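You operate a simulated robot arm through the tools that you are given. There is no shell and no other tool.

Carry out the task below with a simulated robot arm. There is one attempt and no reset: what you move stays moved.

Task
Swap the dusty fan in the black drawer for the clean fan.
Fine: the clean fan lies on the blue mat; dusty fan on the blue mat, drawer closed, red catch down again; the drive is dead, as its label says. Where these are worked on the way, their far stop is far enough and under half their travel is too little: black drawer, red catch.

Only the result counts: the job must be done as asked and must still hold three seconds after the hand-in. Knocking over, shifting, dropping, spilling or breaking anything else fails it.

Robot
A 7-joint arm with a two-finger parallel gripper, fixed in place. Base frame: the origin is at the foot of the arm, x ahead of it, y to its left, z up. Readings come in mm, rad, newtons and seconds.
Its first joint turns from -2.897 to 2.897 rad. Payload 4.4 kg.
The TCP is the grasp point between the finger pads, 23 mm short of the fingertips. In the tool frame z runs along the fingers and y along their closing line. Largest opening 94 mm; finger width 38, thickness 10; the body of the gripper, 54 by 96 mm, starts 39 mm behind the TCP.
Orientation is told as [roll, pitch, yaw] about the base's x, y, z axes, in that order, counted from this pose: with the fingers straight down and closing along the base's y, the tool's x points along the base's -x, its y along +y and its z along -z.

Tools
- The arm moves only by the tool jog_arm. Its argument "deltas" is a list of rows, each a list of 7 numbers: the shift along the tool's x, y, z in mm, then the turn, a rotation vector about the tool's x, y, z in rad, then the finger opening in mm, from 0 to 94. In form: [[x, y, z, wx, wy, wz, grip], ...]. A call has 1 to 20 rows; each row is the pose to reach, as a shift and turn from the pose commanded when the call began, along the tool's axes at that moment. Each row takes 0.2 s and may step no farther than 50 mm and 0.15 rad from the row before; otherwise, or with a gripper value out of range, the whole call is refused. A pose out of reach is approached as far as the arm can. The call stops where the force on the tool passes 80 N (or 10 N more than at its start, if that is more) or the arm is blocked; 0.2 s more then pass. The fingers move at their own pace (about 72 mm/s each) and stop on an object; they squeeze with about 42 N. The grip force told is the motor's: it shows also when the fingers shut on nothing. Time passes only in rows, and 0.2 s behind the last, so rows that repeat a pose let the fingers close. It gives the time, the measured TCP pose, the force on the tool (base axes), the opening and the grip force at its end, in the units of the frame above (readings bear some noise), with the torque about the TCP (base axes, N m) and any sound that the robot's microphone picked up.
- Cameras (640 x 400 px; columns grow to the right, rows downward): "scene" is fixed at [48.8, 500.4, 1288.5]; the picture's right is [0.16, -0.99, 0.00], its down [-0.64, -0.10, -0.76] and it looks along [0.75, 0.12, -0.65] (base axes); focal length 256 px, centre (320, 200). "wrist" rides on the gripper at [86, 16, -75] in the tool frame; the picture's right is [-0.18, 0.98, 0.00], its down [-0.58, -0.11, -0.81] and it looks along [-0.79, -0.15, 0.59] (tool axes); focal length 243 px, centre (320, 200). There is no depth. A picture from a camera that has moved, and an enlarged one, comes with that camera's place and axes in the base frame and with its lens.
- snapshot(camera): a new picture of that camera. It takes no simulated time.
- inspect(camera, box): a new picture of the part [left, top, right, bottom] of that camera's present view, enlarged. It takes no simulated time.
- job_done(): hands the job in; it is judged then, once.

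Places have to be worked out from the pictures, the camera data and where the tool is seen. Open the gripper and draw the arm clear of the work before you hand the job in, unless the task says otherwise.

The tools are called after "Request:" by a JSON object that holds its "name" and its "arguments". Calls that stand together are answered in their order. jog_arm: Moves the arm, as the interface text tells. Its arguments: {"type":"object","properties":{"deltas":{"type":"array","items":{"type":"array","items":{"type":"number"}}}},"required":["deltas"]} The other tools are called the same way: snapshot (camera) takes a picture; inspect (camera, box) takes an enlarged picture of a part of a camera's view; job_done () hands the job in.

At the start:

```text
time_s: 0.0
eef_pos: [772.6, 249.4, 1087.2]
ee_rot: [0.0, 0.0, 0.0]
wrist_force: [0.4, 0.4, 0.4]
torque: [-0.03, -0.02, 0.02]
finger_gap: 94.0
grasp_force: 0.1
```

scene: 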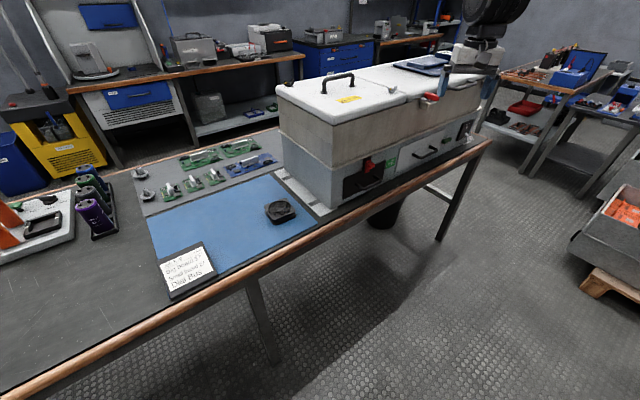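
wrist: 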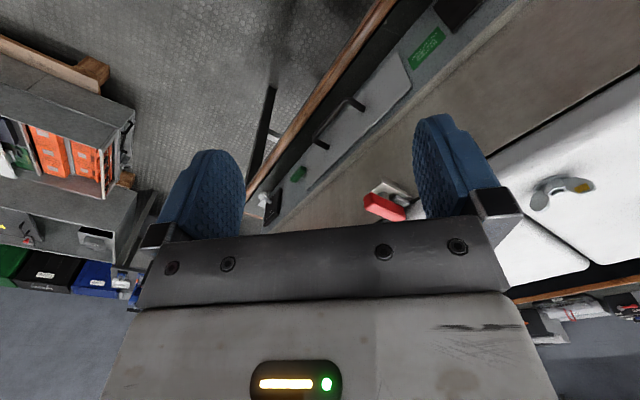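

The scene shows a bench with a blue mat holding a black fan, and a large device with a drawer and a red catch. I'll enlarge the key areas first.

Request:
{"name": "inspect", "arguments": {"camera": "scene", "box": [270, 60, 510, 210]}}

Request:
{"name": "inspect", "arguments": {"camera": "scene", "box": [140, 160, 340, 300]}}

Request:
{"name": "inspect", "arguments": {"camera": "scene", "box": [330, 130, 410, 210]}}

Request:
{"name": "inspect", "arguments": {"camera": "wrist", "box": [240, 0, 540, 240]}}

Request:
{"name": "inspect", "arguments": {"camera": "scene", "box": [150, 235, 230, 300]}}

```text
2.67 times, centred on (390, 135) of scene
camera zoom: at [48.8, 500.4, 1288.5], right [0.16, -0.99, 0.0], down [-0.64, -0.1, -0.76], along [0.75, 0.12, -0.65], focal length 683 px, centre (133, 373)
```

zoom: 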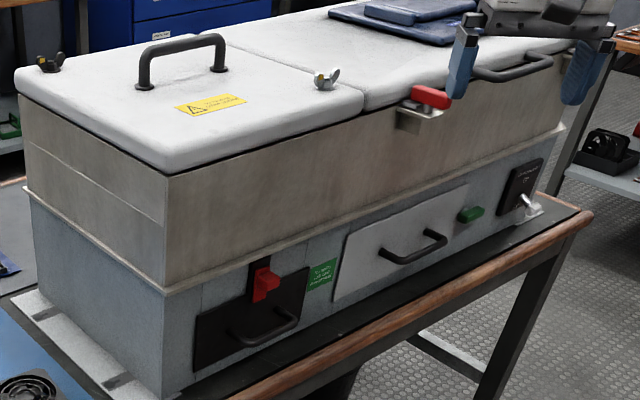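

```text
2.86 times, centred on (240, 230) of scene
camera zoom: at [48.8, 500.4, 1288.5], right [0.16, -0.99, 0.0], down [-0.64, -0.1, -0.76], along [0.75, 0.12, -0.65], focal length 732 px, centre (549, 114)
```

zoom: 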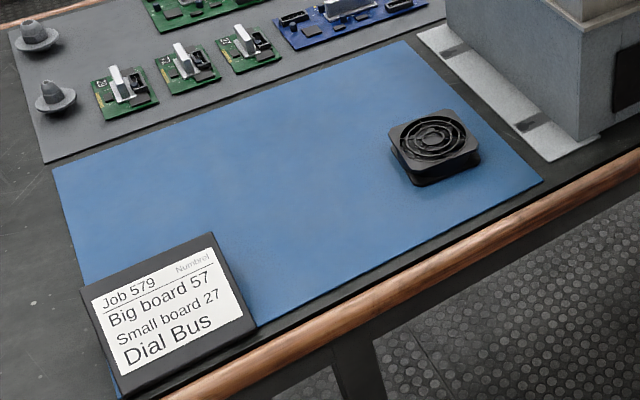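

```text
5.00 times, centred on (370, 170) of scene
camera zoom: at [48.8, 500.4, 1288.5], right [0.16, -0.99, 0.0], down [-0.64, -0.1, -0.76], along [0.75, 0.12, -0.65], focal length 1281 px, centre (70, 350)
```

zoom: 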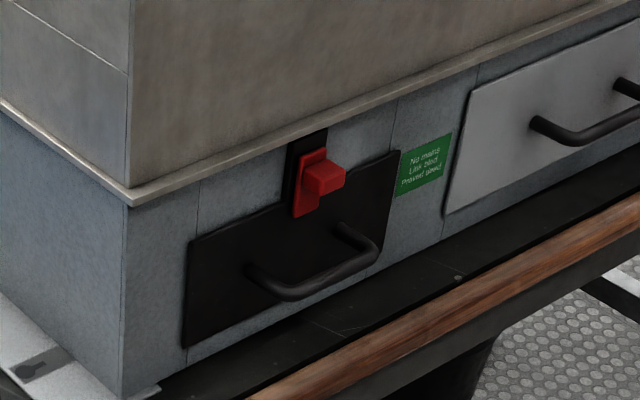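

```text
1.67 times, centred on (390, 120) of wrist
camera zoom: at [685.2, 265.6, 1162.3], right [0.18, 0.98, 0.0], down [0.58, -0.11, 0.81], along [0.79, -0.15, -0.59], focal length 404 px, centre (203, 333)
```

zoom: 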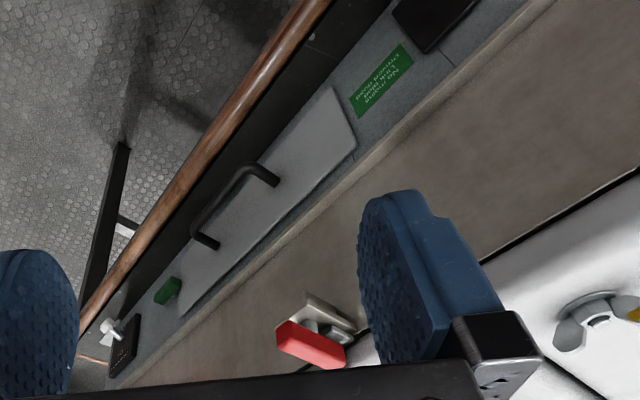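

```text
6.15 times, centred on (190, 268) of scene
camera zoom: at [48.8, 500.4, 1288.5], right [0.16, -0.99, 0.0], down [-0.64, -0.1, -0.76], along [0.75, 0.12, -0.65], focal length 1577 px, centre (1120, -215)
```

zoom: 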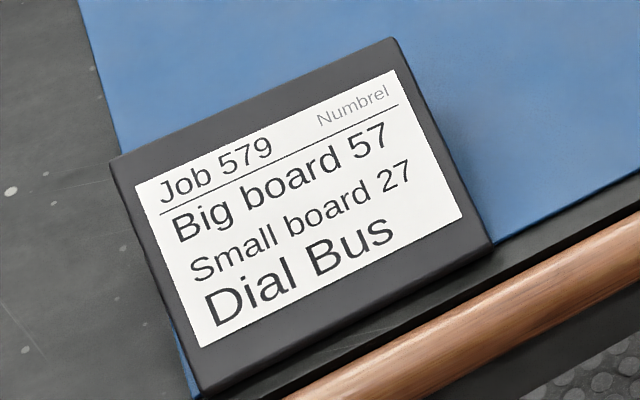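

From triangulating the scene and wrist views, the drive's front face runs along about (0.69, -0.725). The black drawer front is centred near (770, 464, 773). I'll back off and turn the wrist camera to face the drawer.

Request:
{"name": "jog_arm", "arguments": {"deltas": [[45, 0, 0, 0, 0, 0, 94], [90, 10, 10, 0, 0, -0.14, 94], [135, 20, 40, 0, 0, -0.28, 94], [172, 30, 75, 0, 0, -0.42, 94], [172, 40, 110, 0, 0, -0.56, 94], [172, 40, 140, 0, 0, -0.7, 94], [172, 40, 157, 0, 0, -0.84, 94], [172, 40, 157, 0, 0, -0.92, 94]]}}

Request:
{"name": "snapshot", "arguments": {"camera": "wrist"}}

Request:
{"name": "snapshot", "arguments": {"camera": "scene"}}

```text
refused: row 3 steps farther than a row can; nothing moved
```

```text
taken
camera wrist: at [685.2, 265.6, 1162.3], right [0.18, 0.98, 0.0], down [0.58, -0.11, 0.81], along [0.79, -0.15, -0.59], focal length 243 px, centre (320, 200)
```

wrist: 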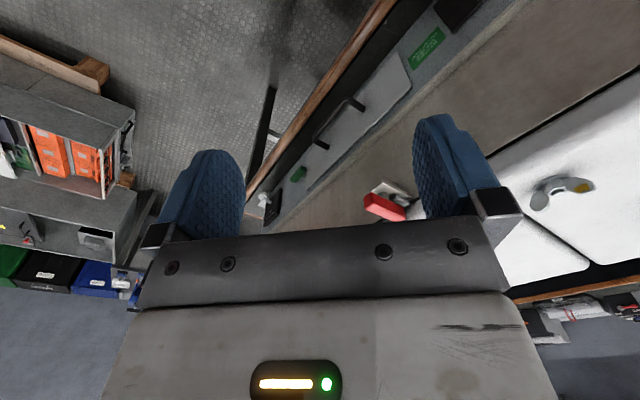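

```text
taken
```

scene: 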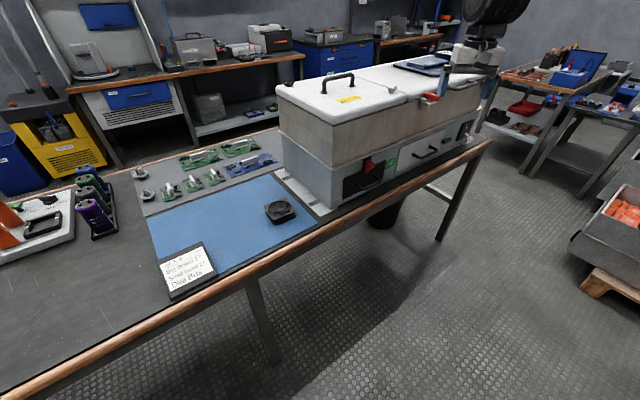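

A row step was too long, so I'm re-sending the same move with smaller steps.

Request:
{"name": "jog_arm", "arguments": {"deltas": [[40, 0, 0, 0, 0, 0, 94], [80, 8, 10, 0, 0, -0.14, 94], [115, 16, 30, 0, 0, -0.28, 94], [145, 24, 60, 0, 0, -0.42, 94], [172, 32, 92, 0, 0, -0.56, 94], [172, 40, 125, 0, 0, -0.7, 94], [172, 40, 157, 0, 0, -0.84, 94], [172, 40, 157, 0, 0, -0.92, 94]]}}

Request:
{"name": "snapshot", "arguments": {"camera": "wrist"}}

Request:
{"name": "snapshot", "arguments": {"camera": "scene"}}

```text
time_s: 1.8
eef_pos: [599.7, 288.8, 930.3]
ee_rot: [-0.001, -0.002, 0.922]
wrist_force: [-0.5, -0.8, -0.1]
torque: [-0.01, 0.0, 0.05]
finger_gap: 93.9
grasp_force: 0.1
```

```text
taken
camera wrist: at [534.4, 229.9, 1005.5], right [-0.67, 0.74, 0.0], down [0.44, 0.4, 0.81], along [0.6, 0.54, -0.59], focal length 243 px, centre (320, 200)
```

wrist: 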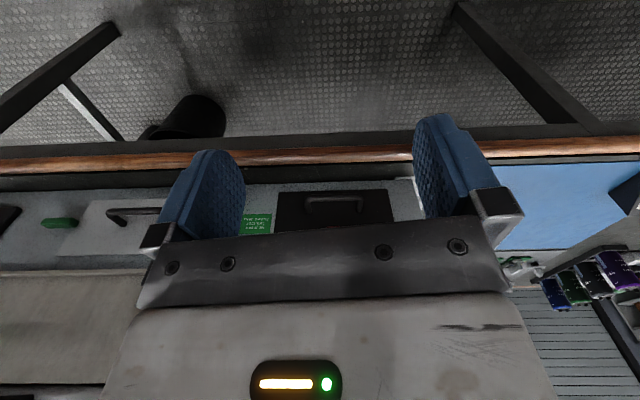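

```text
taken
```

scene: 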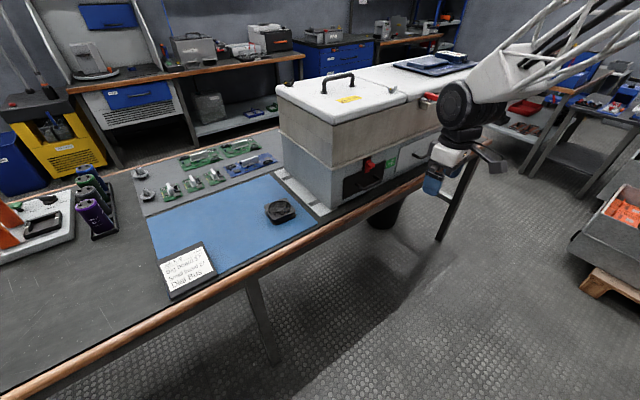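

The picture is upside down and the gripper hides the catch. I'll enlarge the drawer region and the mat side to measure them.

Request:
{"name": "inspect", "arguments": {"camera": "wrist", "box": [240, 150, 420, 260]}}

Request:
{"name": "inspect", "arguments": {"camera": "wrist", "box": [480, 130, 640, 330]}}

Request:
{"name": "inspect", "arguments": {"camera": "scene", "box": [330, 140, 410, 210]}}

Request:
{"name": "inspect", "arguments": {"camera": "scene", "box": [240, 180, 340, 240]}}

```text
3.56 times, centred on (330, 205) of wrist
camera zoom: at [534.4, 229.9, 1005.5], right [-0.67, 0.74, 0.0], down [0.44, 0.4, 0.81], along [0.6, 0.54, -0.59], focal length 863 px, centre (284, 182)
```

zoom: 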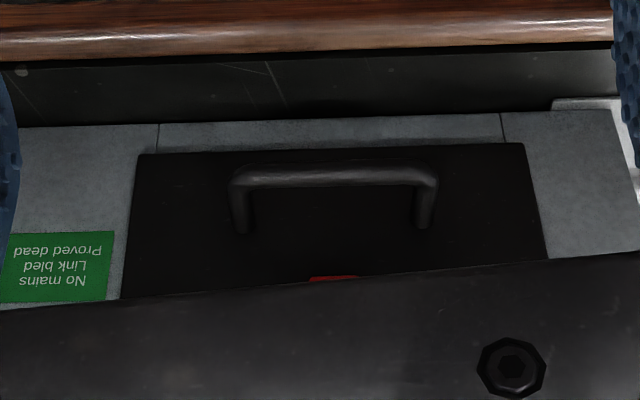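

```text
2.00 times, centred on (560, 230) of wrist
camera zoom: at [534.4, 229.9, 1005.5], right [-0.67, 0.74, 0.0], down [0.44, 0.4, 0.81], along [0.6, 0.54, -0.59], focal length 485 px, centre (-160, 140)
```

zoom: 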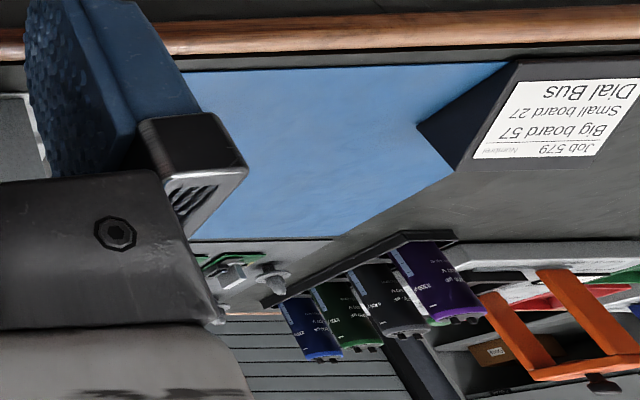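

```text
5.71 times, centred on (370, 175) of scene
camera zoom: at [48.8, 500.4, 1288.5], right [0.16, -0.99, 0.0], down [-0.64, -0.1, -0.76], along [0.75, 0.12, -0.65], focal length 1464 px, centre (34, 343)
```

zoom: 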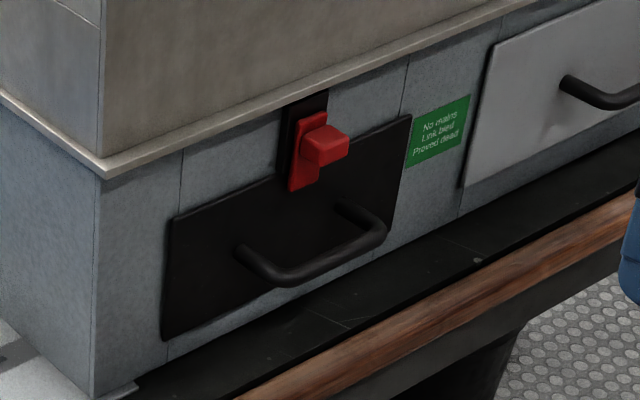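

```text
6.40 times, centred on (290, 210) of scene
camera zoom: at [48.8, 500.4, 1288.5], right [0.16, -0.99, 0.0], down [-0.64, -0.1, -0.76], along [0.75, 0.12, -0.65], focal length 1640 px, centre (512, 136)
```

zoom: 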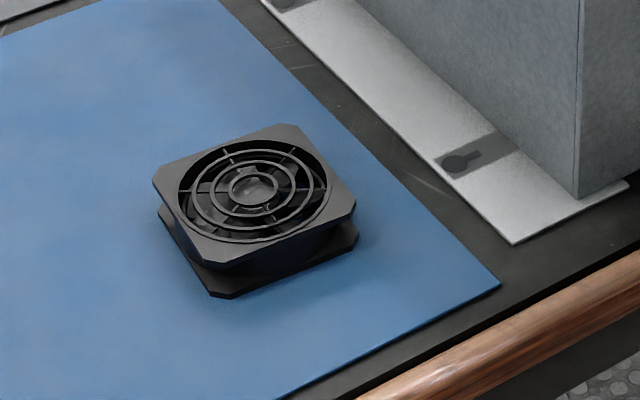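

Working figures from triangulation: the bench top is at z≈720. The drawer front is about 180 wide, z 746–828, centred at (757, 463). Its handle bar stands about 38 mm out at z≈790. The outward face normal is about (-0.723, -0.691) and the catch is centred at z≈840. I'll align yaw with the face, then tilt the tool 45° so the camera looks at the catch.

Request:
{"name": "jog_arm", "arguments": {"deltas": [[-30, 1, 25, 0, 0, 0.08, 94], [-60, 2, 50, 0, 0, 0.159, 94], [-86, 4, 70, 0, 0, 0.159, 94]]}}

Request:
{"name": "jog_arm", "arguments": {"deltas": [[0, 0, 0, 0, -0.14, 0, 94], [0, 0, 0, 0, -0.28, 0, 94], [0, 0, 0, 0, -0.42, 0, 94], [0, 0, 0, 0, -0.56, 0, 94], [0, 0, 0, 0, -0.7, 0, 94], [0, 0, 0, 0, -0.785, 0, 94]]}}

Request:
{"name": "snapshot", "arguments": {"camera": "wrist"}}

Request:
{"name": "snapshot", "arguments": {"camera": "scene"}}

```text
time_s: 2.6
eef_pos: [650.3, 362.7, 860.9]
ee_rot: [0.001, 0.0, 0.76]
wrist_force: [0.0, -0.1, -0.3]
torque: [-0.04, 0.05, 0.02]
finger_gap: 94.2
grasp_force: 0.1
```

```text
time_s: 4.2
eef_pos: [634.9, 351.8, 751.9]
ee_rot: [0.053, -0.64, 0.724]
wrist_force: [0.3, -1.1, 1.7]
torque: [-0.01, 0.02, -0.01]
finger_gap: 94.2
grasp_force: 0.1
stopped in row 6: the arm was blocked; the commanded pose is now the measured one
```

```text
taken
camera wrist: at [541.4, 286.1, 761.5], right [-0.56, 0.81, 0.15], down [0.09, -0.12, 0.99], along [0.82, 0.57, -0.01], focal length 243 px, centre (320, 200)
```

wrist: 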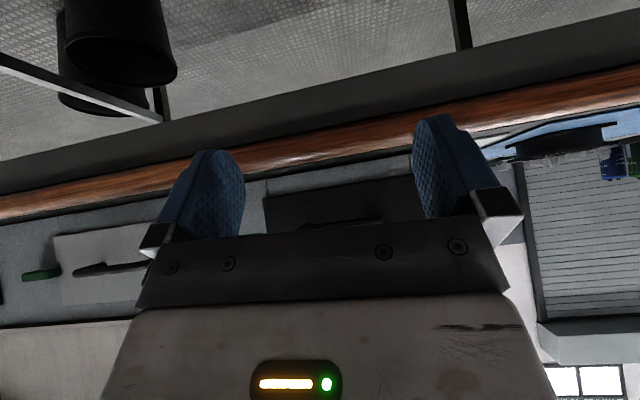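

```text
taken
```

scene: 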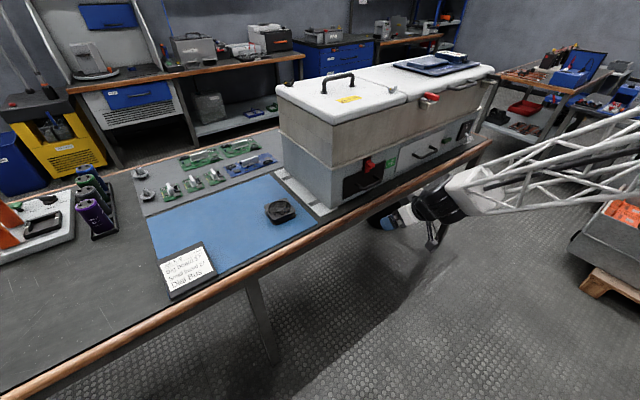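

The arm was blocked partway through the tilt and the TCP sagged to z≈752, in free air off the bench edge with no contact force. I'll raise it in place and see how the tilt behaves higher up.

Request:
{"name": "jog_arm", "arguments": {"deltas": [[0, 0, 0, 0, 0.14, 0, 94], [0, 0, 0, 0, 0.28, 0, 94], [0, 0, 0, 0, 0.42, 0, 94], [0, 0, 0, 0, 0.56, 0, 94], [0, 0, 0, 0, 0.64, 0, 94]]}}

```text
time_s: 5.4
eef_pos: [636.7, 353.6, 753.9]
ee_rot: [0.041, -0.003, 0.757]
wrist_force: [0.6, 0.7, 1.0]
torque: [-0.04, 0.02, 0.02]
finger_gap: 94.0
grasp_force: 0.0
```

The tool is back to pointing down. I'll raise it to about z 950 and try the tilt there.

Request:
{"name": "jog_arm", "arguments": {"deltas": [[0, 0, -45, 0, 0, 0, 94], [0, 0, -90, -0.02, 0, 0, 94], [0, 0, -135, -0.04, 0, 0, 94], [0, 0, -180, -0.04, 0, 0, 94], [0, 0, -206, -0.04, 0, 0, 94]]}}

Request:
{"name": "jog_arm", "arguments": {"deltas": [[0, 0, 0, 0, -0.1, 0, 94], [0, 0, 0, 0, -0.2, 0, 94], [0, 0, 0, 0, -0.3, 0, 94]]}}

Request:
{"name": "jog_arm", "arguments": {"deltas": [[0, 0, 0, 0, -0.1, 0, 94], [0, 0, 0, 0, -0.2, 0, 94], [0, 0, 0, 0, -0.3, 0, 94]]}}

Request:
{"name": "snapshot", "arguments": {"camera": "scene"}}

```text
time_s: 6.6
eef_pos: [640.6, 346.7, 957.7]
ee_rot: [0.082, -0.002, 0.757]
wrist_force: [-0.8, 0.0, 0.4]
torque: [0.01, -0.02, 0.0]
finger_gap: 94.0
grasp_force: 0.0
```

```text
time_s: 7.4
eef_pos: [641.0, 345.6, 959.3]
ee_rot: [0.086, -0.302, 0.732]
wrist_force: [-0.7, -0.5, -0.3]
torque: [0.0, -0.03, -0.01]
finger_gap: 94.1
grasp_force: 0.0
```

```text
time_s: 8.2
eef_pos: [641.9, 345.7, 958.7]
ee_rot: [0.099, -0.602, 0.7]
wrist_force: [-0.4, -0.4, -1.0]
torque: [0.06, 0.0, 0.02]
finger_gap: 93.8
grasp_force: 0.0
```

```text
taken
```

scene: 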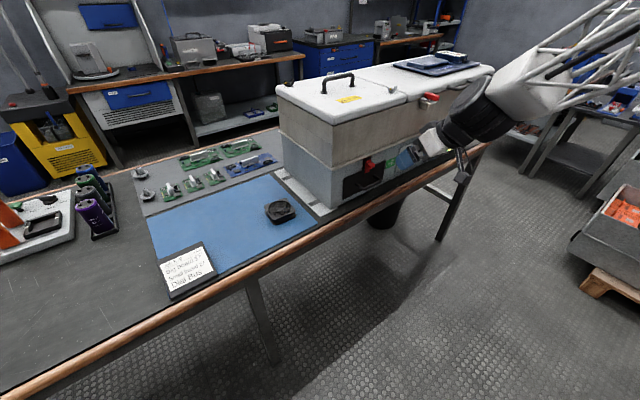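

The tilt works at this height. I'll take out the residual roll and look at the catch with the wrist camera.

Request:
{"name": "jog_arm", "arguments": {"deltas": [[0, 0, 0, 0.09, 0, 0, 94]]}}

Request:
{"name": "snapshot", "arguments": {"camera": "wrist"}}

```text
time_s: 8.6
eef_pos: [640.5, 346.4, 958.4]
ee_rot: [0.008, -0.6, 0.702]
wrist_force: [0.1, 0.7, 0.2]
torque: [0.0, -0.04, 0.01]
finger_gap: 94.3
grasp_force: 0.0
```

```text
taken
camera wrist: at [544.3, 284.6, 972.6], right [-0.52, 0.85, 0.11], down [0.09, -0.07, 0.99], along [0.85, 0.53, -0.04], focal length 243 px, centre (320, 200)
```

wrist: 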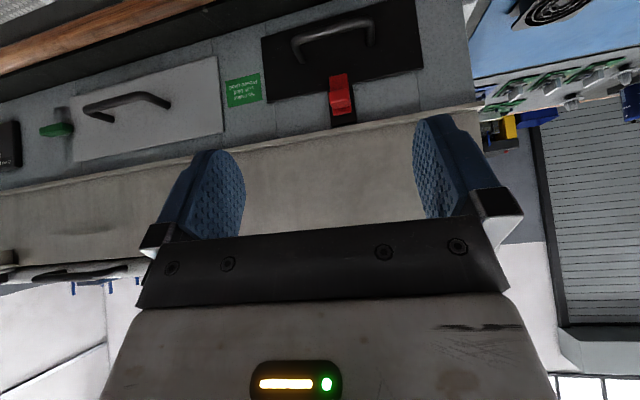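

Now the catch, drawer and handle show clearly. I'll enlarge them.

Request:
{"name": "inspect", "arguments": {"camera": "wrist", "box": [240, 0, 440, 140]}}

Request:
{"name": "inspect", "arguments": {"camera": "wrist", "box": [290, 50, 400, 150]}}

Request:
{"name": "inspect", "arguments": {"camera": "wrist", "box": [460, 0, 640, 120]}}

```text
2.86 times, centred on (340, 70) of wrist
camera zoom: at [544.3, 284.6, 972.6], right [-0.52, 0.85, 0.11], down [0.09, -0.07, 0.99], along [0.85, 0.53, -0.04], focal length 693 px, centre (263, 571)
```

zoom: 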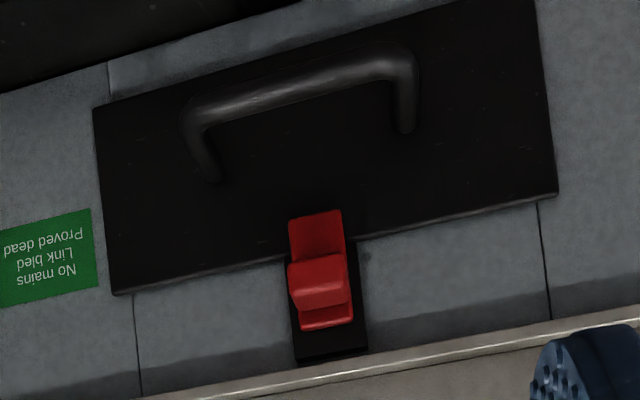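

```text
4.00 times, centred on (345, 100) of wrist
camera zoom: at [544.3, 284.6, 972.6], right [-0.52, 0.85, 0.11], down [0.09, -0.07, 0.99], along [0.85, 0.53, -0.04], focal length 970 px, centre (220, 600)
```

zoom: 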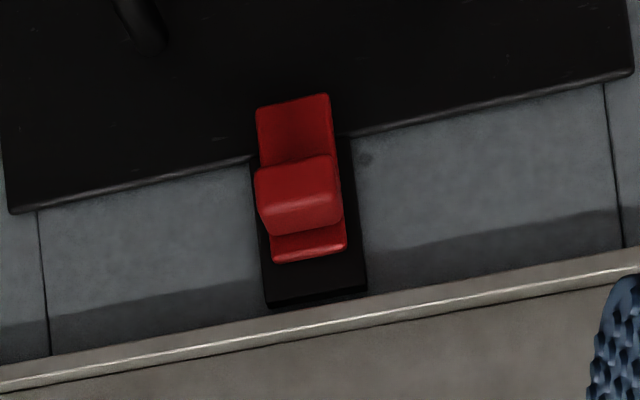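

```text
3.33 times, centred on (550, 60) of wrist
camera zoom: at [544.3, 284.6, 972.6], right [-0.52, 0.85, 0.11], down [0.09, -0.07, 0.99], along [0.85, 0.53, -0.04], focal length 809 px, centre (-447, 667)
```

zoom: 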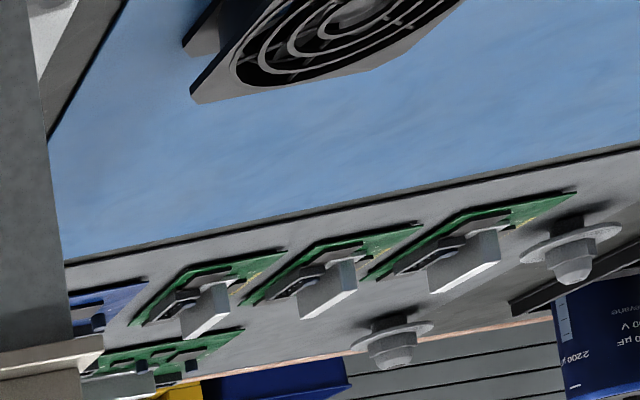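

The catch is a red slider with a shelf-like knob on a short vertical rail. I'll look more closely at the knob from the scene camera.

Request:
{"name": "inspect", "arguments": {"camera": "scene", "box": [355, 150, 387, 180]}}

Request:
{"name": "inspect", "arguments": {"camera": "wrist", "box": [320, 60, 365, 130]}}

```text
13.33 times, centred on (371, 165) of scene
camera zoom: at [48.8, 500.4, 1288.5], right [0.16, -0.99, 0.0], down [-0.64, -0.1, -0.76], along [0.75, 0.12, -0.65], focal length 3417 px, centre (-360, 667)
```

zoom: 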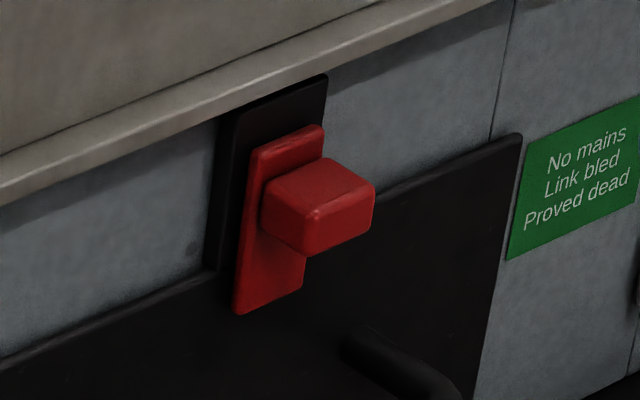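

```text
5.71 times, centred on (342, 95) of wrist
camera zoom: at [544.3, 284.6, 972.6], right [-0.52, 0.85, 0.11], down [0.09, -0.07, 0.99], along [0.85, 0.53, -0.04], focal length 1386 px, centre (191, 800)
```

zoom: 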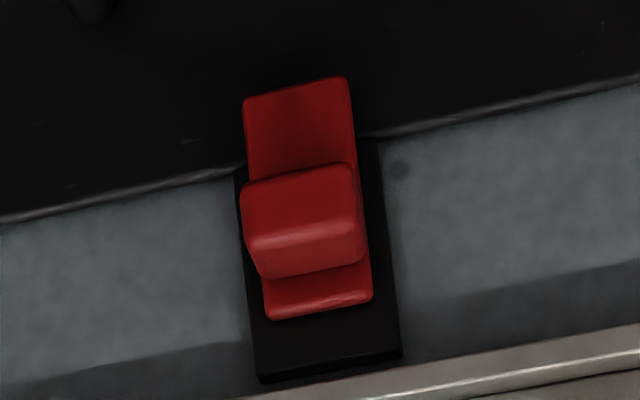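

The knob is about 20 wide and 12 high, standing 24 mm proud. It sits near (740, 446, 855) at its front. I'll straighten the yaw and approach along the tool axis to about 90 mm from the face.

Request:
{"name": "jog_arm", "arguments": {"deltas": [[-3, 2, 40, -0.034, 0, -0.05, 94], [-6, 4, 80, -0.034, 0, -0.05, 94], [-8, 6, 120, -0.034, 0, -0.05, 94]]}}

Request:
{"name": "snapshot", "arguments": {"camera": "wrist"}}

```text
time_s: 9.4
eef_pos: [693.3, 401.2, 866.4]
ee_rot: [0.007, -0.603, 0.761]
wrist_force: [0.3, 0.5, -0.1]
torque: [0.01, 0.02, 0.02]
finger_gap: 94.2
grasp_force: 0.1
```

```text
taken
camera wrist: at [599.7, 333.7, 878.6], right [-0.57, 0.81, 0.11], down [0.1, -0.07, 0.99], along [0.81, 0.58, -0.04], focal length 243 px, centre (320, 200)
```

wrist: 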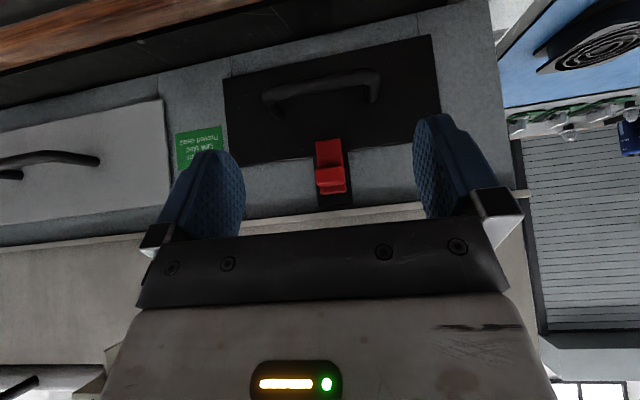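

That pose is reachable. I'll enlarge the catch to refine its position from here.

Request:
{"name": "inspect", "arguments": {"camera": "wrist", "box": [270, 120, 400, 230]}}

Request:
{"name": "inspect", "arguments": {"camera": "scene", "box": [340, 130, 440, 200]}}

```text
3.64 times, centred on (335, 175) of wrist
camera zoom: at [599.7, 333.7, 878.6], right [-0.57, 0.81, 0.11], down [0.1, -0.07, 0.99], along [0.81, 0.58, -0.04], focal length 882 px, centre (266, 291)
```

zoom: 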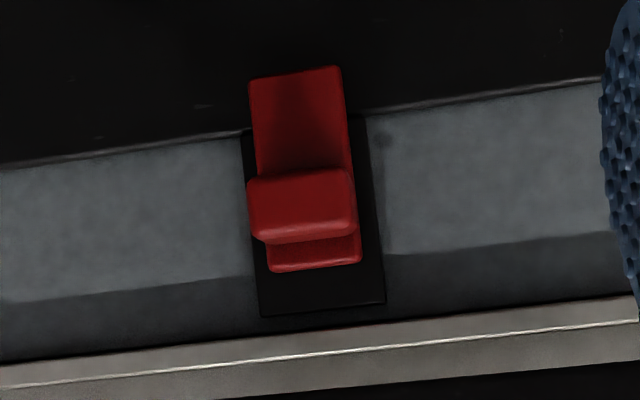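

```text
5.71 times, centred on (390, 165) of scene
camera zoom: at [48.8, 500.4, 1288.5], right [0.16, -0.99, 0.0], down [-0.64, -0.1, -0.76], along [0.75, 0.12, -0.65], focal length 1464 px, centre (-80, 400)
```

zoom: 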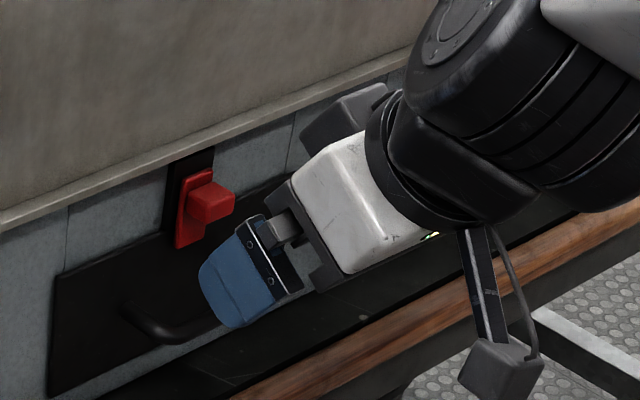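

The knob front is consistently at (740.4, 445.4, 855). I'll advance so the open fingers straddle the knob, staying just short of the face.

Request:
{"name": "jog_arm", "arguments": {"deltas": [[-14, 0, 11, 0, 0, 0, 94], [-28, -0.5, 22, 0, 0, 0, 94], [-37, -0.7, 30, 0, 0, 0, 94], [-37, -0.7, 30, 0, 0, 0, 94]]}}

Request:
{"name": "snapshot", "arguments": {"camera": "wrist"}}

Request:
{"name": "inspect", "arguments": {"camera": "scene", "box": [340, 130, 440, 200]}}

```text
time_s: 10.4
eef_pos: [727.0, 431.7, 860.8]
ee_rot: [0.011, -0.602, 0.761]
wrist_force: [0.1, -0.4, 1.2]
torque: [0.0, -0.01, 0.04]
finger_gap: 94.1
grasp_force: 0.0
```

```text
taken
camera wrist: at [634.8, 364.8, 874.3], right [-0.57, 0.81, 0.11], down [0.1, -0.07, 0.99], along [0.81, 0.58, -0.04], focal length 243 px, centre (320, 200)
```

wrist: 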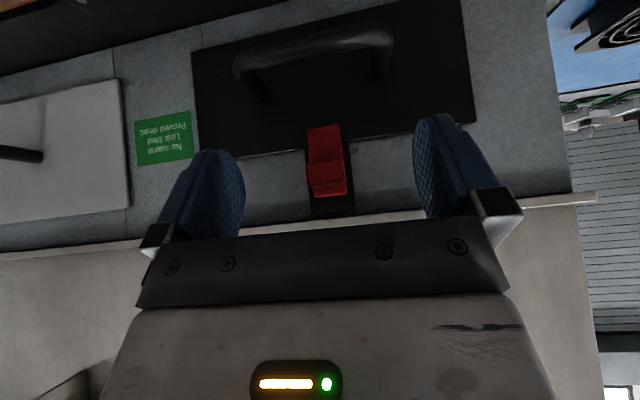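

```text
5.71 times, centred on (390, 165) of scene
camera zoom: at [48.8, 500.4, 1288.5], right [0.16, -0.99, 0.0], down [-0.64, -0.1, -0.76], along [0.75, 0.12, -0.65], focal length 1464 px, centre (-80, 400)
```

zoom: 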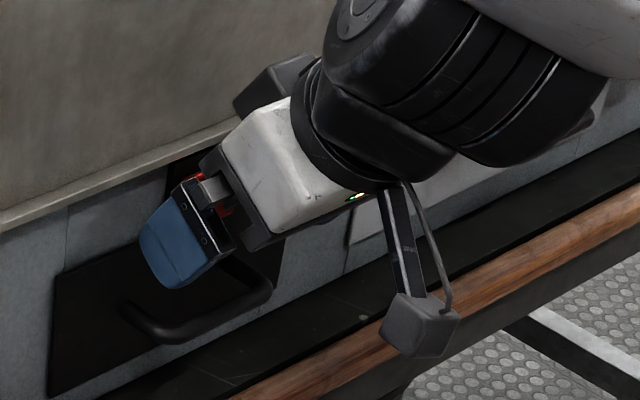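

The knob is centred between the fingers. I'll go 6 mm further in and close on it.

Request:
{"name": "jog_arm", "arguments": {"deltas": [[-4.9, 0.5, 3.4, 0, 0, 0, 94], [-4.9, 0.5, 3.4, 0, 0, 0, 40], [-4.9, 0.5, 3.4, 0, 0, 0, 10], [-4.9, 0.5, 3.4, 0, 0, 0, 10], [-4.9, 0.5, 3.4, 0, 0, 0, 10], [-4.9, 0.5, 3.4, 0, 0, 0, 10]]}}

Request:
{"name": "snapshot", "arguments": {"camera": "wrist"}}

```text
time_s: 11.8
eef_pos: [732.2, 435.7, 861.0]
ee_rot: [0.01, -0.603, 0.76]
wrist_force: [15.4, -12.2, -2.0]
torque: [-0.59, -0.17, 0.18]
finger_gap: 22.1
grasp_force: 45.4
```

```text
taken
camera wrist: at [639.4, 369.1, 874.5], right [-0.57, 0.81, 0.11], down [0.1, -0.07, 0.99], along [0.81, 0.58, -0.04], focal length 243 px, centre (320, 200)
```

wrist: 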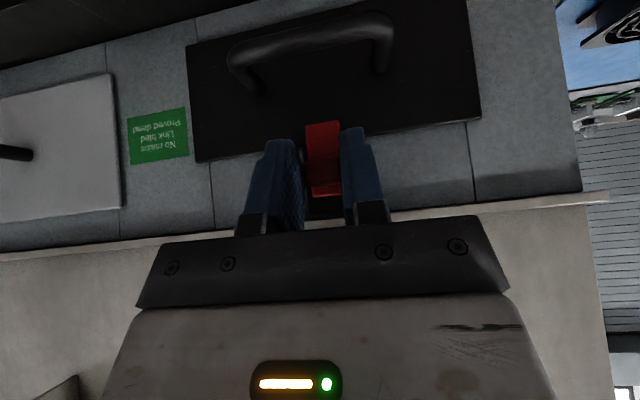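

The knob is gripped at 22 mm, with a slight sideways load. I'll lift straight up in small steps.

Request:
{"name": "jog_arm", "arguments": {"deltas": [[-1.7, -0.5, -2.5, 0, 0, 0, 10], [-3.4, -0.8, -5, 0, 0, 0, 10], [-5.1, -0.8, -7.4, 0, 0, 0, 10], [-6.8, -0.8, -9.9, 0, 0, 0, 10]]}}

Request:
{"name": "inspect", "arguments": {"camera": "wrist", "box": [240, 100, 420, 240]}}

```text
time_s: 12.8
eef_pos: [732.0, 434.8, 873.4]
ee_rot: [0.012, -0.602, 0.763]
wrist_force: [20.4, -4.1, -2.7]
torque: [0.44, -1.13, 0.17]
finger_gap: 22.0
grasp_force: 44.7
```

```text
2.86 times, centred on (330, 170) of wrist
camera zoom: at [639.4, 369.0, 886.5], right [-0.57, 0.81, 0.11], down [0.1, -0.07, 0.99], along [0.81, 0.58, -0.04], focal length 693 px, centre (291, 286)
```

zoom: 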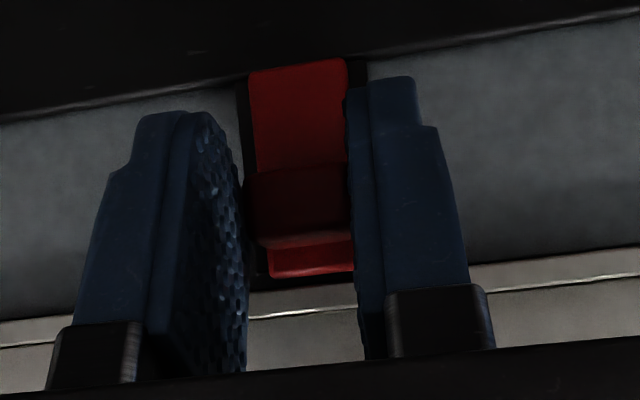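

The catch has moved up about 12 mm with little resistance and there is still rail above it. I'll keep going toward the stop.

Request:
{"name": "jog_arm", "arguments": {"deltas": [[-1.1, 0, -1.6, 0, 0, 0, 10], [-2.3, 0, -3.3, 0, 0, 0, 10], [-3.4, 0, -5, 0, 0, 0, 10], [-4.5, 0, -6.6, 0, 0, 0, 10], [-5.7, 0, -8.2, 0, 0, 0, 10], [-6.8, 0, -9.9, 0, 0, 0, 10]]}}

Request:
{"name": "inspect", "arguments": {"camera": "wrist", "box": [240, 100, 420, 240]}}

```text
time_s: 14.2
eef_pos: [732.5, 436.2, 885.6]
ee_rot: [0.01, -0.603, 0.76]
wrist_force: [5.3, -14.8, -8.0]
torque: [-0.39, -0.05, -0.06]
finger_gap: 22.5
grasp_force: 20.3
```

```text
2.86 times, centred on (330, 170) of wrist
camera zoom: at [639.4, 369.0, 898.7], right [-0.57, 0.81, 0.11], down [0.1, -0.07, 0.99], along [0.81, 0.58, -0.04], focal length 693 px, centre (291, 286)
```

zoom: 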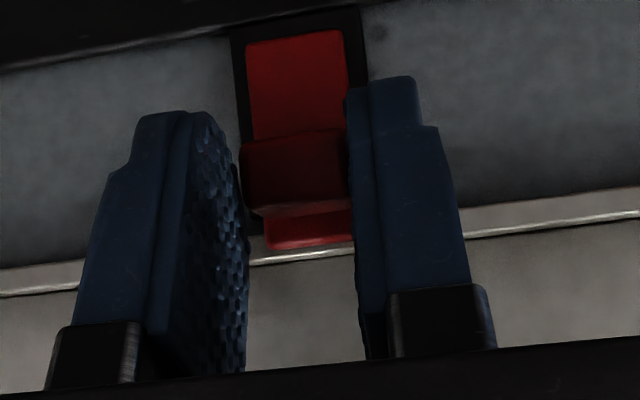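

The plate has reached its upper stop, since the fingers slid slightly on the knob, and it is clear of the drawer top. I'll release, retreat and see whether it stays up.

Request:
{"name": "jog_arm", "arguments": {"deltas": [[0, 0, 0, 0, 0, 0, 40], [0, 0, 0, 0, 0, 0, 70], [0, 0, 0, 0, 0, 0, 70], [25, 0, -17, 0, 0, 0, 70], [49, 0, -34, 0, 0, 0, 70]]}}

Request:
{"name": "snapshot", "arguments": {"camera": "wrist"}}

Request:
{"name": "inspect", "arguments": {"camera": "scene", "box": [340, 130, 440, 200]}}

```text
time_s: 15.4
eef_pos: [689.0, 395.2, 886.2]
ee_rot: [0.011, -0.6, 0.76]
wrist_force: [-0.9, 0.3, 0.5]
torque: [-0.03, -0.02, -0.01]
finger_gap: 70.1
grasp_force: 0.0
```

```text
taken
camera wrist: at [595.9, 327.1, 899.3], right [-0.57, 0.81, 0.11], down [0.1, -0.07, 0.99], along [0.81, 0.58, -0.04], focal length 243 px, centre (320, 200)
```

wrist: 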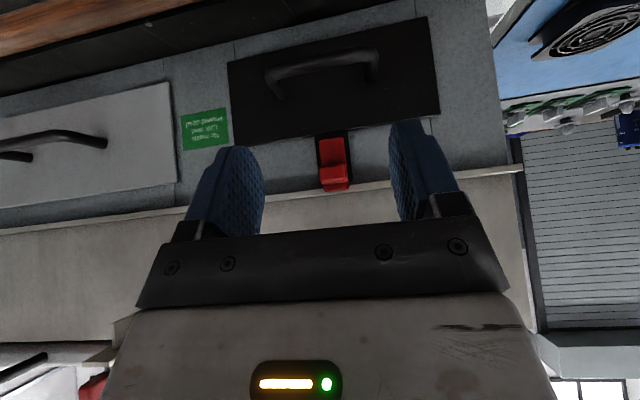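

```text
5.71 times, centred on (390, 165) of scene
camera zoom: at [48.8, 500.4, 1288.5], right [0.16, -0.99, 0.0], down [-0.64, -0.1, -0.76], along [0.75, 0.12, -0.65], focal length 1464 px, centre (-80, 400)
```

zoom: 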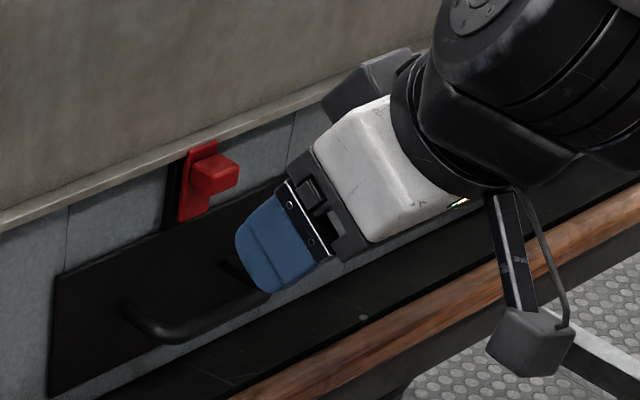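

The catch stays up by itself. Now I'll turn the gripper 90° about its axis so the fingers can straddle the horizontal handle bar from the front and above.

Request:
{"name": "jog_arm", "arguments": {"deltas": [[0, 0, -4, 0, 0, -0.14, 60], [0, 0, -8, 0, 0, -0.28, 60], [0, 0, -12, 0, 0, -0.42, 60], [0, 0, -16, 0, 0, -0.56, 60], [0, 0, -20, 0, 0, -0.7, 60], [0, 0, -20, 0, 0, -0.84, 60], [0, 0, -20, 0, 0, -0.98, 60], [0, 0, -20, 0, 0, -1.12, 60], [0, 0, -20, 0, 0, -1.26, 60], [0, 0, -20, 0, 0, -1.4, 60], [0, 0, -20, 0, 0, -1.5, 60], [0, 0, -20, 0, 0, -1.5708, 60]]}}

Request:
{"name": "snapshot", "arguments": {"camera": "wrist"}}

Request:
{"name": "snapshot", "arguments": {"camera": "scene"}}

```text
time_s: 18.0
eef_pos: [681.2, 386.9, 901.7]
ee_rot: [-0.6, -0.007, 2.34]
wrist_force: [-0.1, -0.7, 0.1]
torque: [-0.03, -0.02, 0.02]
finger_gap: 60.2
grasp_force: 0.2
```

```text
taken
camera wrist: at [701.7, 285.6, 953.9], right [-0.71, -0.43, -0.55], down [-0.66, 0.16, 0.73], along [-0.22, 0.89, -0.4], focal length 243 px, centre (320, 200)
```

wrist: 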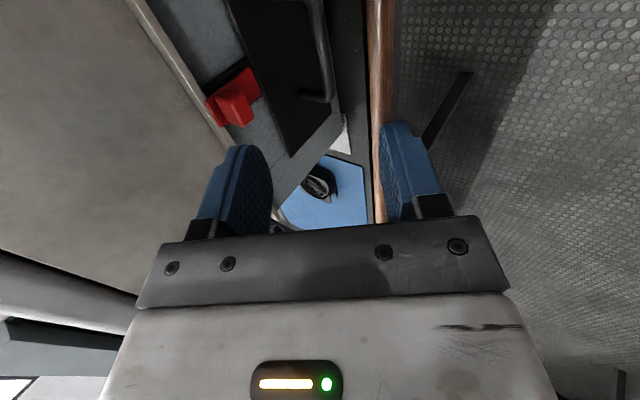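

```text
taken
```

scene: 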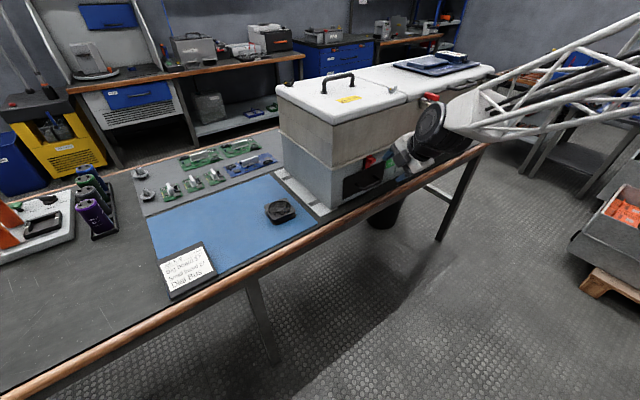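

The orientation is right: closing direction in the vertical plane and fingers pointing forward and down. I'll zoom on the handle to pin down its position.

Request:
{"name": "inspect", "arguments": {"camera": "wrist", "box": [200, 0, 400, 160]}}

Request:
{"name": "inspect", "arguments": {"camera": "scene", "box": [330, 130, 430, 210]}}

```text
2.50 times, centred on (300, 80) of wrist
camera zoom: at [701.7, 285.6, 953.9], right [-0.71, -0.43, -0.55], down [-0.66, 0.16, 0.73], along [-0.22, 0.89, -0.4], focal length 606 px, centre (370, 500)
```

zoom: 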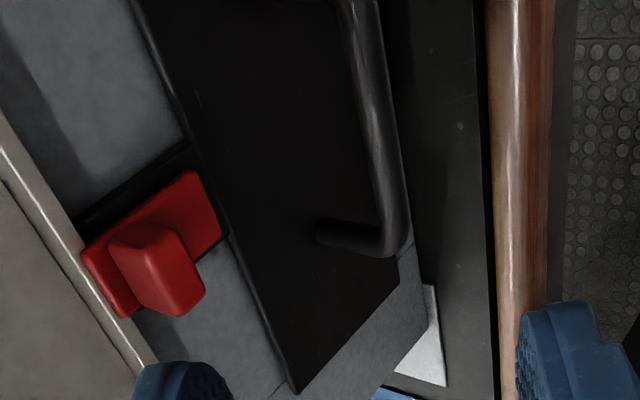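

```text
5.00 times, centred on (380, 170) of scene
camera zoom: at [48.8, 500.4, 1288.5], right [0.16, -0.99, 0.0], down [-0.64, -0.1, -0.76], along [0.75, 0.12, -0.65], focal length 1281 px, centre (20, 350)
```

zoom: 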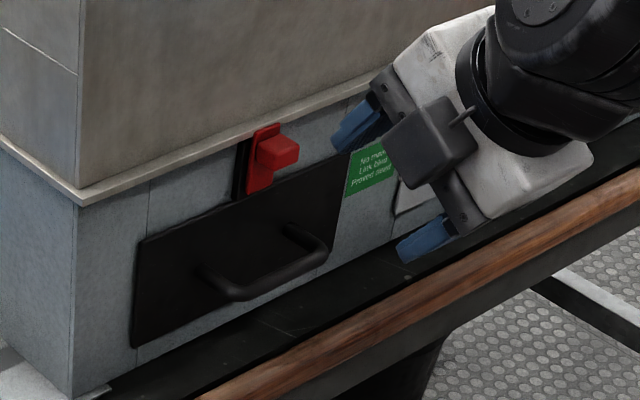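

The bar's centreline is about 32 mm proud at z≈790. To keep the gripper body clear of the raised knob I want slightly more tilt, so I'll test that here in free space.

Request:
{"name": "jog_arm", "arguments": {"deltas": [[0, 0, 0, 0.05, 0, 0, 28], [0, 0, 0, 0.1, 0, 0, 28], [0, 0, 0, 0.13, 0, 0, 28]]}}

```text
time_s: 18.8
eef_pos: [680.9, 386.7, 900.4]
ee_rot: [-0.732, -0.011, 2.338]
wrist_force: [0.6, -0.7, -0.7]
torque: [0.02, 0.01, -0.03]
finger_gap: 27.9
grasp_force: 0.0
```

The extra tilt holds fine. I'll approach the handle along the tool axis, stopping about 28 mm short to check.

Request:
{"name": "jog_arm", "arguments": {"deltas": [[0, 9, 32, 0, 0, 0, 28], [0, 17.6, 64, 0, 0, 0, 28], [0, 17.6, 95, 0, 0, 0, 28], [0, 17.6, 95, 0, 0, 0, 28]]}}

Request:
{"name": "snapshot", "arguments": {"camera": "wrist"}}

Request:
{"name": "inspect", "arguments": {"camera": "scene", "box": [330, 130, 430, 210]}}

```text
time_s: 19.8
eef_pos: [717.5, 423.4, 820.6]
ee_rot: [-0.732, -0.009, 2.338]
wrist_force: [-0.3, 0.4, 0.0]
torque: [-0.02, 0.03, 0.02]
finger_gap: 28.0
grasp_force: 0.1
```

```text
taken
camera wrist: at [732.9, 317.7, 865.1], right [-0.66, -0.37, -0.66], down [-0.73, 0.1, 0.68], along [-0.19, 0.92, -0.33], focal length 243 px, centre (320, 200)
```

wrist: 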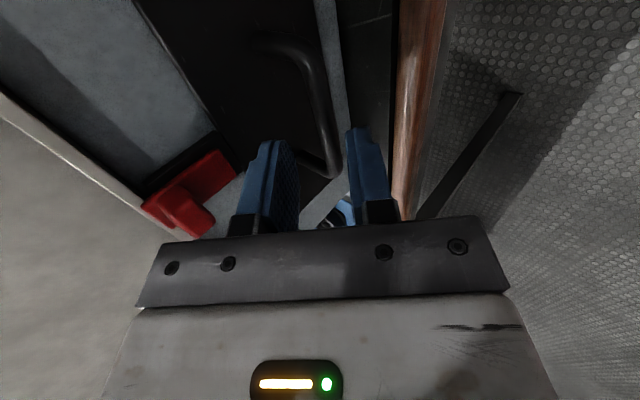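

```text
5.00 times, centred on (380, 170) of scene
camera zoom: at [48.8, 500.4, 1288.5], right [0.16, -0.99, 0.0], down [-0.64, -0.1, -0.76], along [0.75, 0.12, -0.65], focal length 1281 px, centre (20, 350)
```

zoom: 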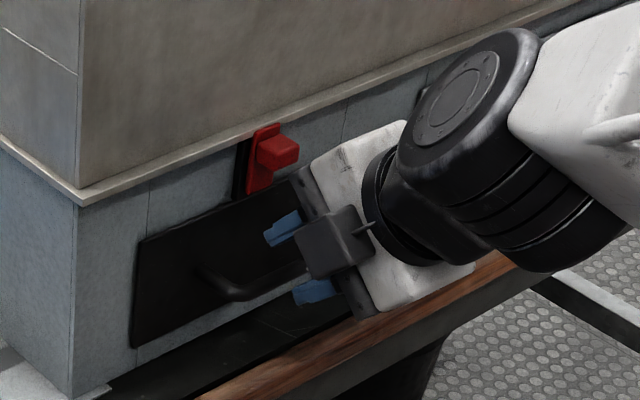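

The bar runs between the fingers, offset about 3 mm toward +y. I'll correct that and advance to straddle it.

Request:
{"name": "jog_arm", "arguments": {"deltas": [[0, 3, 8, 0, 0, 0, 28], [0, 3, 16, 0, 0, 0, 28], [0, 3, 22, 0, 0, 0, 28], [0, 3, 27, 0, 0, 0, 28], [0, 3, 27, 0, 0, 0, 28]]}}

Request:
{"name": "inspect", "arguments": {"camera": "wrist", "box": [200, 60, 440, 240]}}

Request:
{"name": "inspect", "arguments": {"camera": "scene", "box": [330, 130, 430, 210]}}

```text
time_s: 21.0
eef_pos: [728.1, 433.8, 798.8]
ee_rot: [-0.73, -0.009, 2.337]
wrist_force: [0.0, -0.9, 0.9]
torque: [0.0, -0.01, 0.0]
finger_gap: 28.2
grasp_force: 0.1
```

```text
2.22 times, centred on (320, 150) of wrist
camera zoom: at [744.2, 328.2, 842.3], right [-0.66, -0.37, -0.66], down [-0.73, 0.1, 0.68], along [-0.19, 0.92, -0.33], focal length 539 px, centre (320, 311)
```

zoom: 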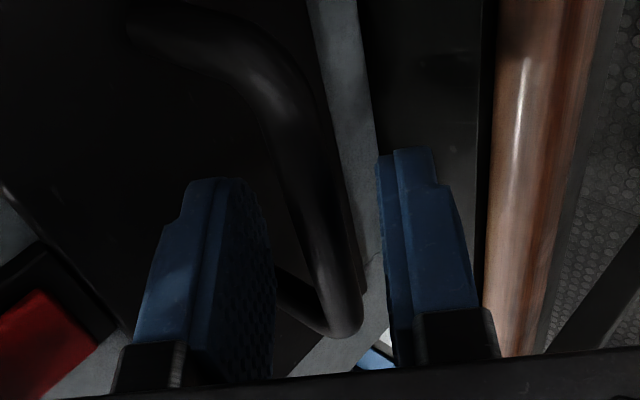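

```text
5.00 times, centred on (380, 170) of scene
camera zoom: at [48.8, 500.4, 1288.5], right [0.16, -0.99, 0.0], down [-0.64, -0.1, -0.76], along [0.75, 0.12, -0.65], focal length 1281 px, centre (20, 350)
```

zoom: 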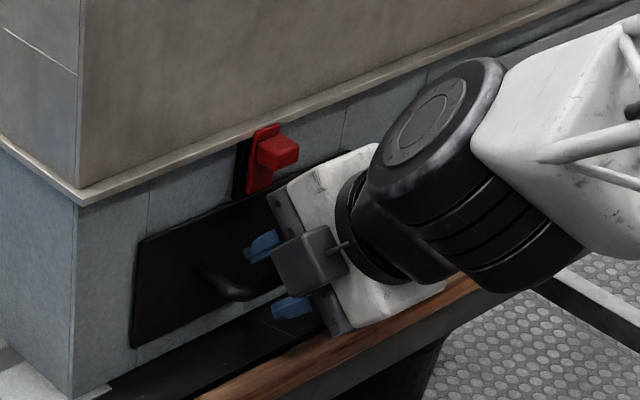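

The bar lies between the fingertips. I'm closing on it now.

Request:
{"name": "jog_arm", "arguments": {"deltas": [[0, 0, 0, 0, 0, 0, 6], [0, 0, 0, 0, 0, 0, 6], [0, 0, 0, 0, 0, 0, 6], [0, 0, 0, 0, 0, 0, 6]]}}

Request:
{"name": "inspect", "arguments": {"camera": "wrist", "box": [200, 60, 440, 240]}}

```text
time_s: 22.0
eef_pos: [729.5, 433.5, 798.1]
ee_rot: [-0.732, -0.009, 2.336]
wrist_force: [-0.1, 0.6, -0.8]
torque: [-0.46, -0.44, 0.55]
finger_gap: 10.7
grasp_force: 45.4
```

```text
2.22 times, centred on (320, 150) of wrist
camera zoom: at [744.2, 328.1, 842.3], right [-0.66, -0.37, -0.66], down [-0.73, 0.1, 0.68], along [-0.19, 0.92, -0.33], focal length 539 px, centre (320, 311)
```

zoom: 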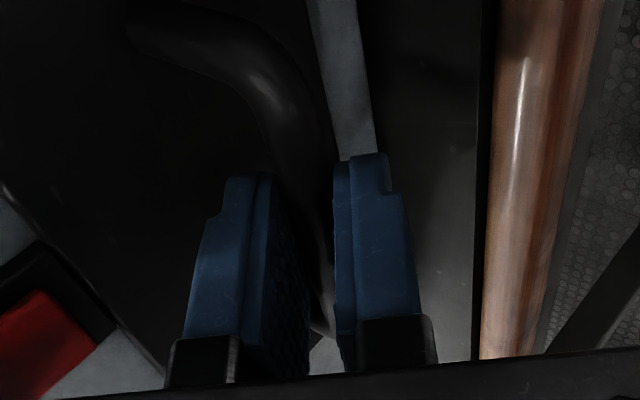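

The handle is held, with the gap at 10.7 mm and 45 N of grip. I'll pull straight out along the face normal.

Request:
{"name": "jog_arm", "arguments": {"deltas": [[0, 7.4, -6.7, 0, 0, 0, 6], [0, 14.9, -13.4, 0, 0, 0, 6], [0, 22.3, -20, 0, 0, 0, 6], [0, 29.8, -26.7, 0, 0, 0, 6], [0, 37.2, -33.4, 0, 0, 0, 6]]}}

Request:
{"name": "snapshot", "arguments": {"camera": "scene"}}

```text
time_s: 23.2
eef_pos: [693.8, 399.1, 796.3]
ee_rot: [-0.733, -0.009, 2.338]
wrist_force: [12.6, -11.4, 2.2]
torque: [-0.18, -0.2, 0.95]
finger_gap: 10.4
grasp_force: 45.1
```

```text
taken
```

scene: 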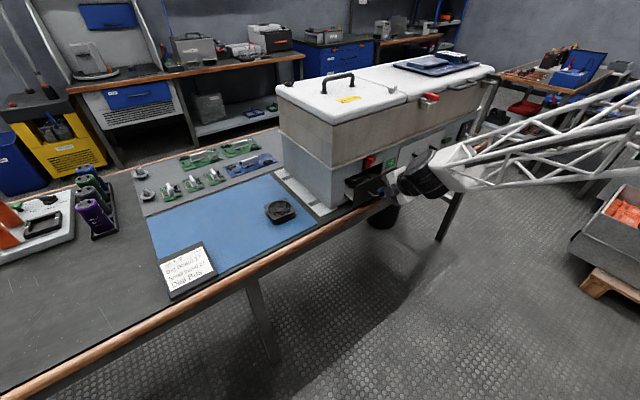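

The drawer is sliding, 50 mm so far, with a small side load that I'll relieve by drifting slightly along +x. Continuing to pull.

Request:
{"name": "jog_arm", "arguments": {"deltas": [[1, 7.4, -6.7, 0, 0, 0, 6], [1.3, 14.9, -13.4, 0, 0, 0, 6], [1.6, 22.3, -20, 0, 0, 0, 6], [2, 29.8, -26.7, 0, 0, 0, 6], [2.3, 37.2, -33.4, 0, 0, 0, 6], [2.6, 44.6, -40.1, 0, 0, 0, 6], [3, 52.1, -46.8, 0, 0, 0, 6], [3.3, 59.5, -53.4, 0, 0, 0, 6]]}}

Request:
{"name": "snapshot", "arguments": {"camera": "scene"}}

Request:
{"name": "snapshot", "arguments": {"camera": "wrist"}}

```text
time_s: 25.0
eef_pos: [638.2, 341.9, 797.0]
ee_rot: [-0.732, -0.007, 2.339]
wrist_force: [-16.8, 19.1, 23.7]
torque: [-0.01, -0.3, 0.78]
finger_gap: 10.5
grasp_force: 45.3
```

```text
taken
```

scene: 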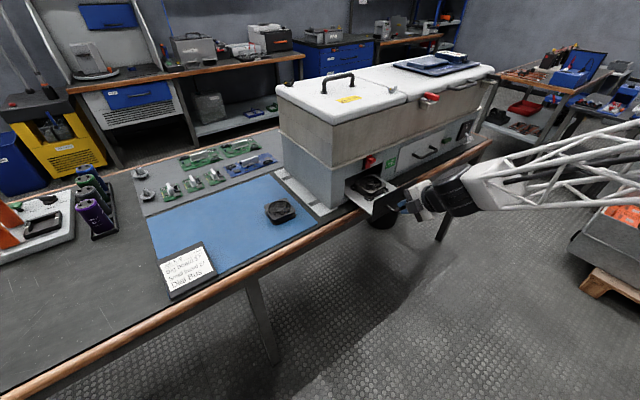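

```text
taken
camera wrist: at [653.0, 236.1, 841.9], right [-0.66, -0.37, -0.66], down [-0.73, 0.1, 0.68], along [-0.19, 0.92, -0.33], focal length 243 px, centre (320, 200)
```

wrist: 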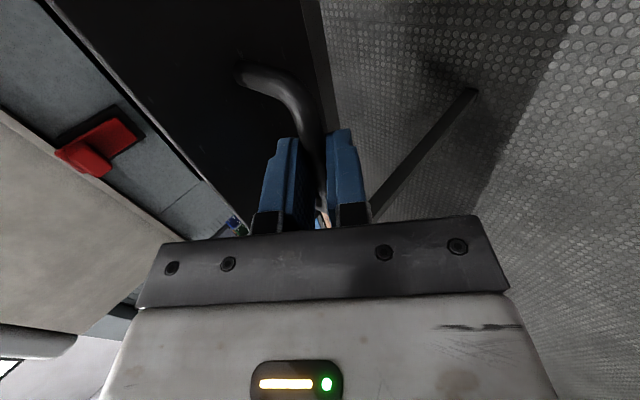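

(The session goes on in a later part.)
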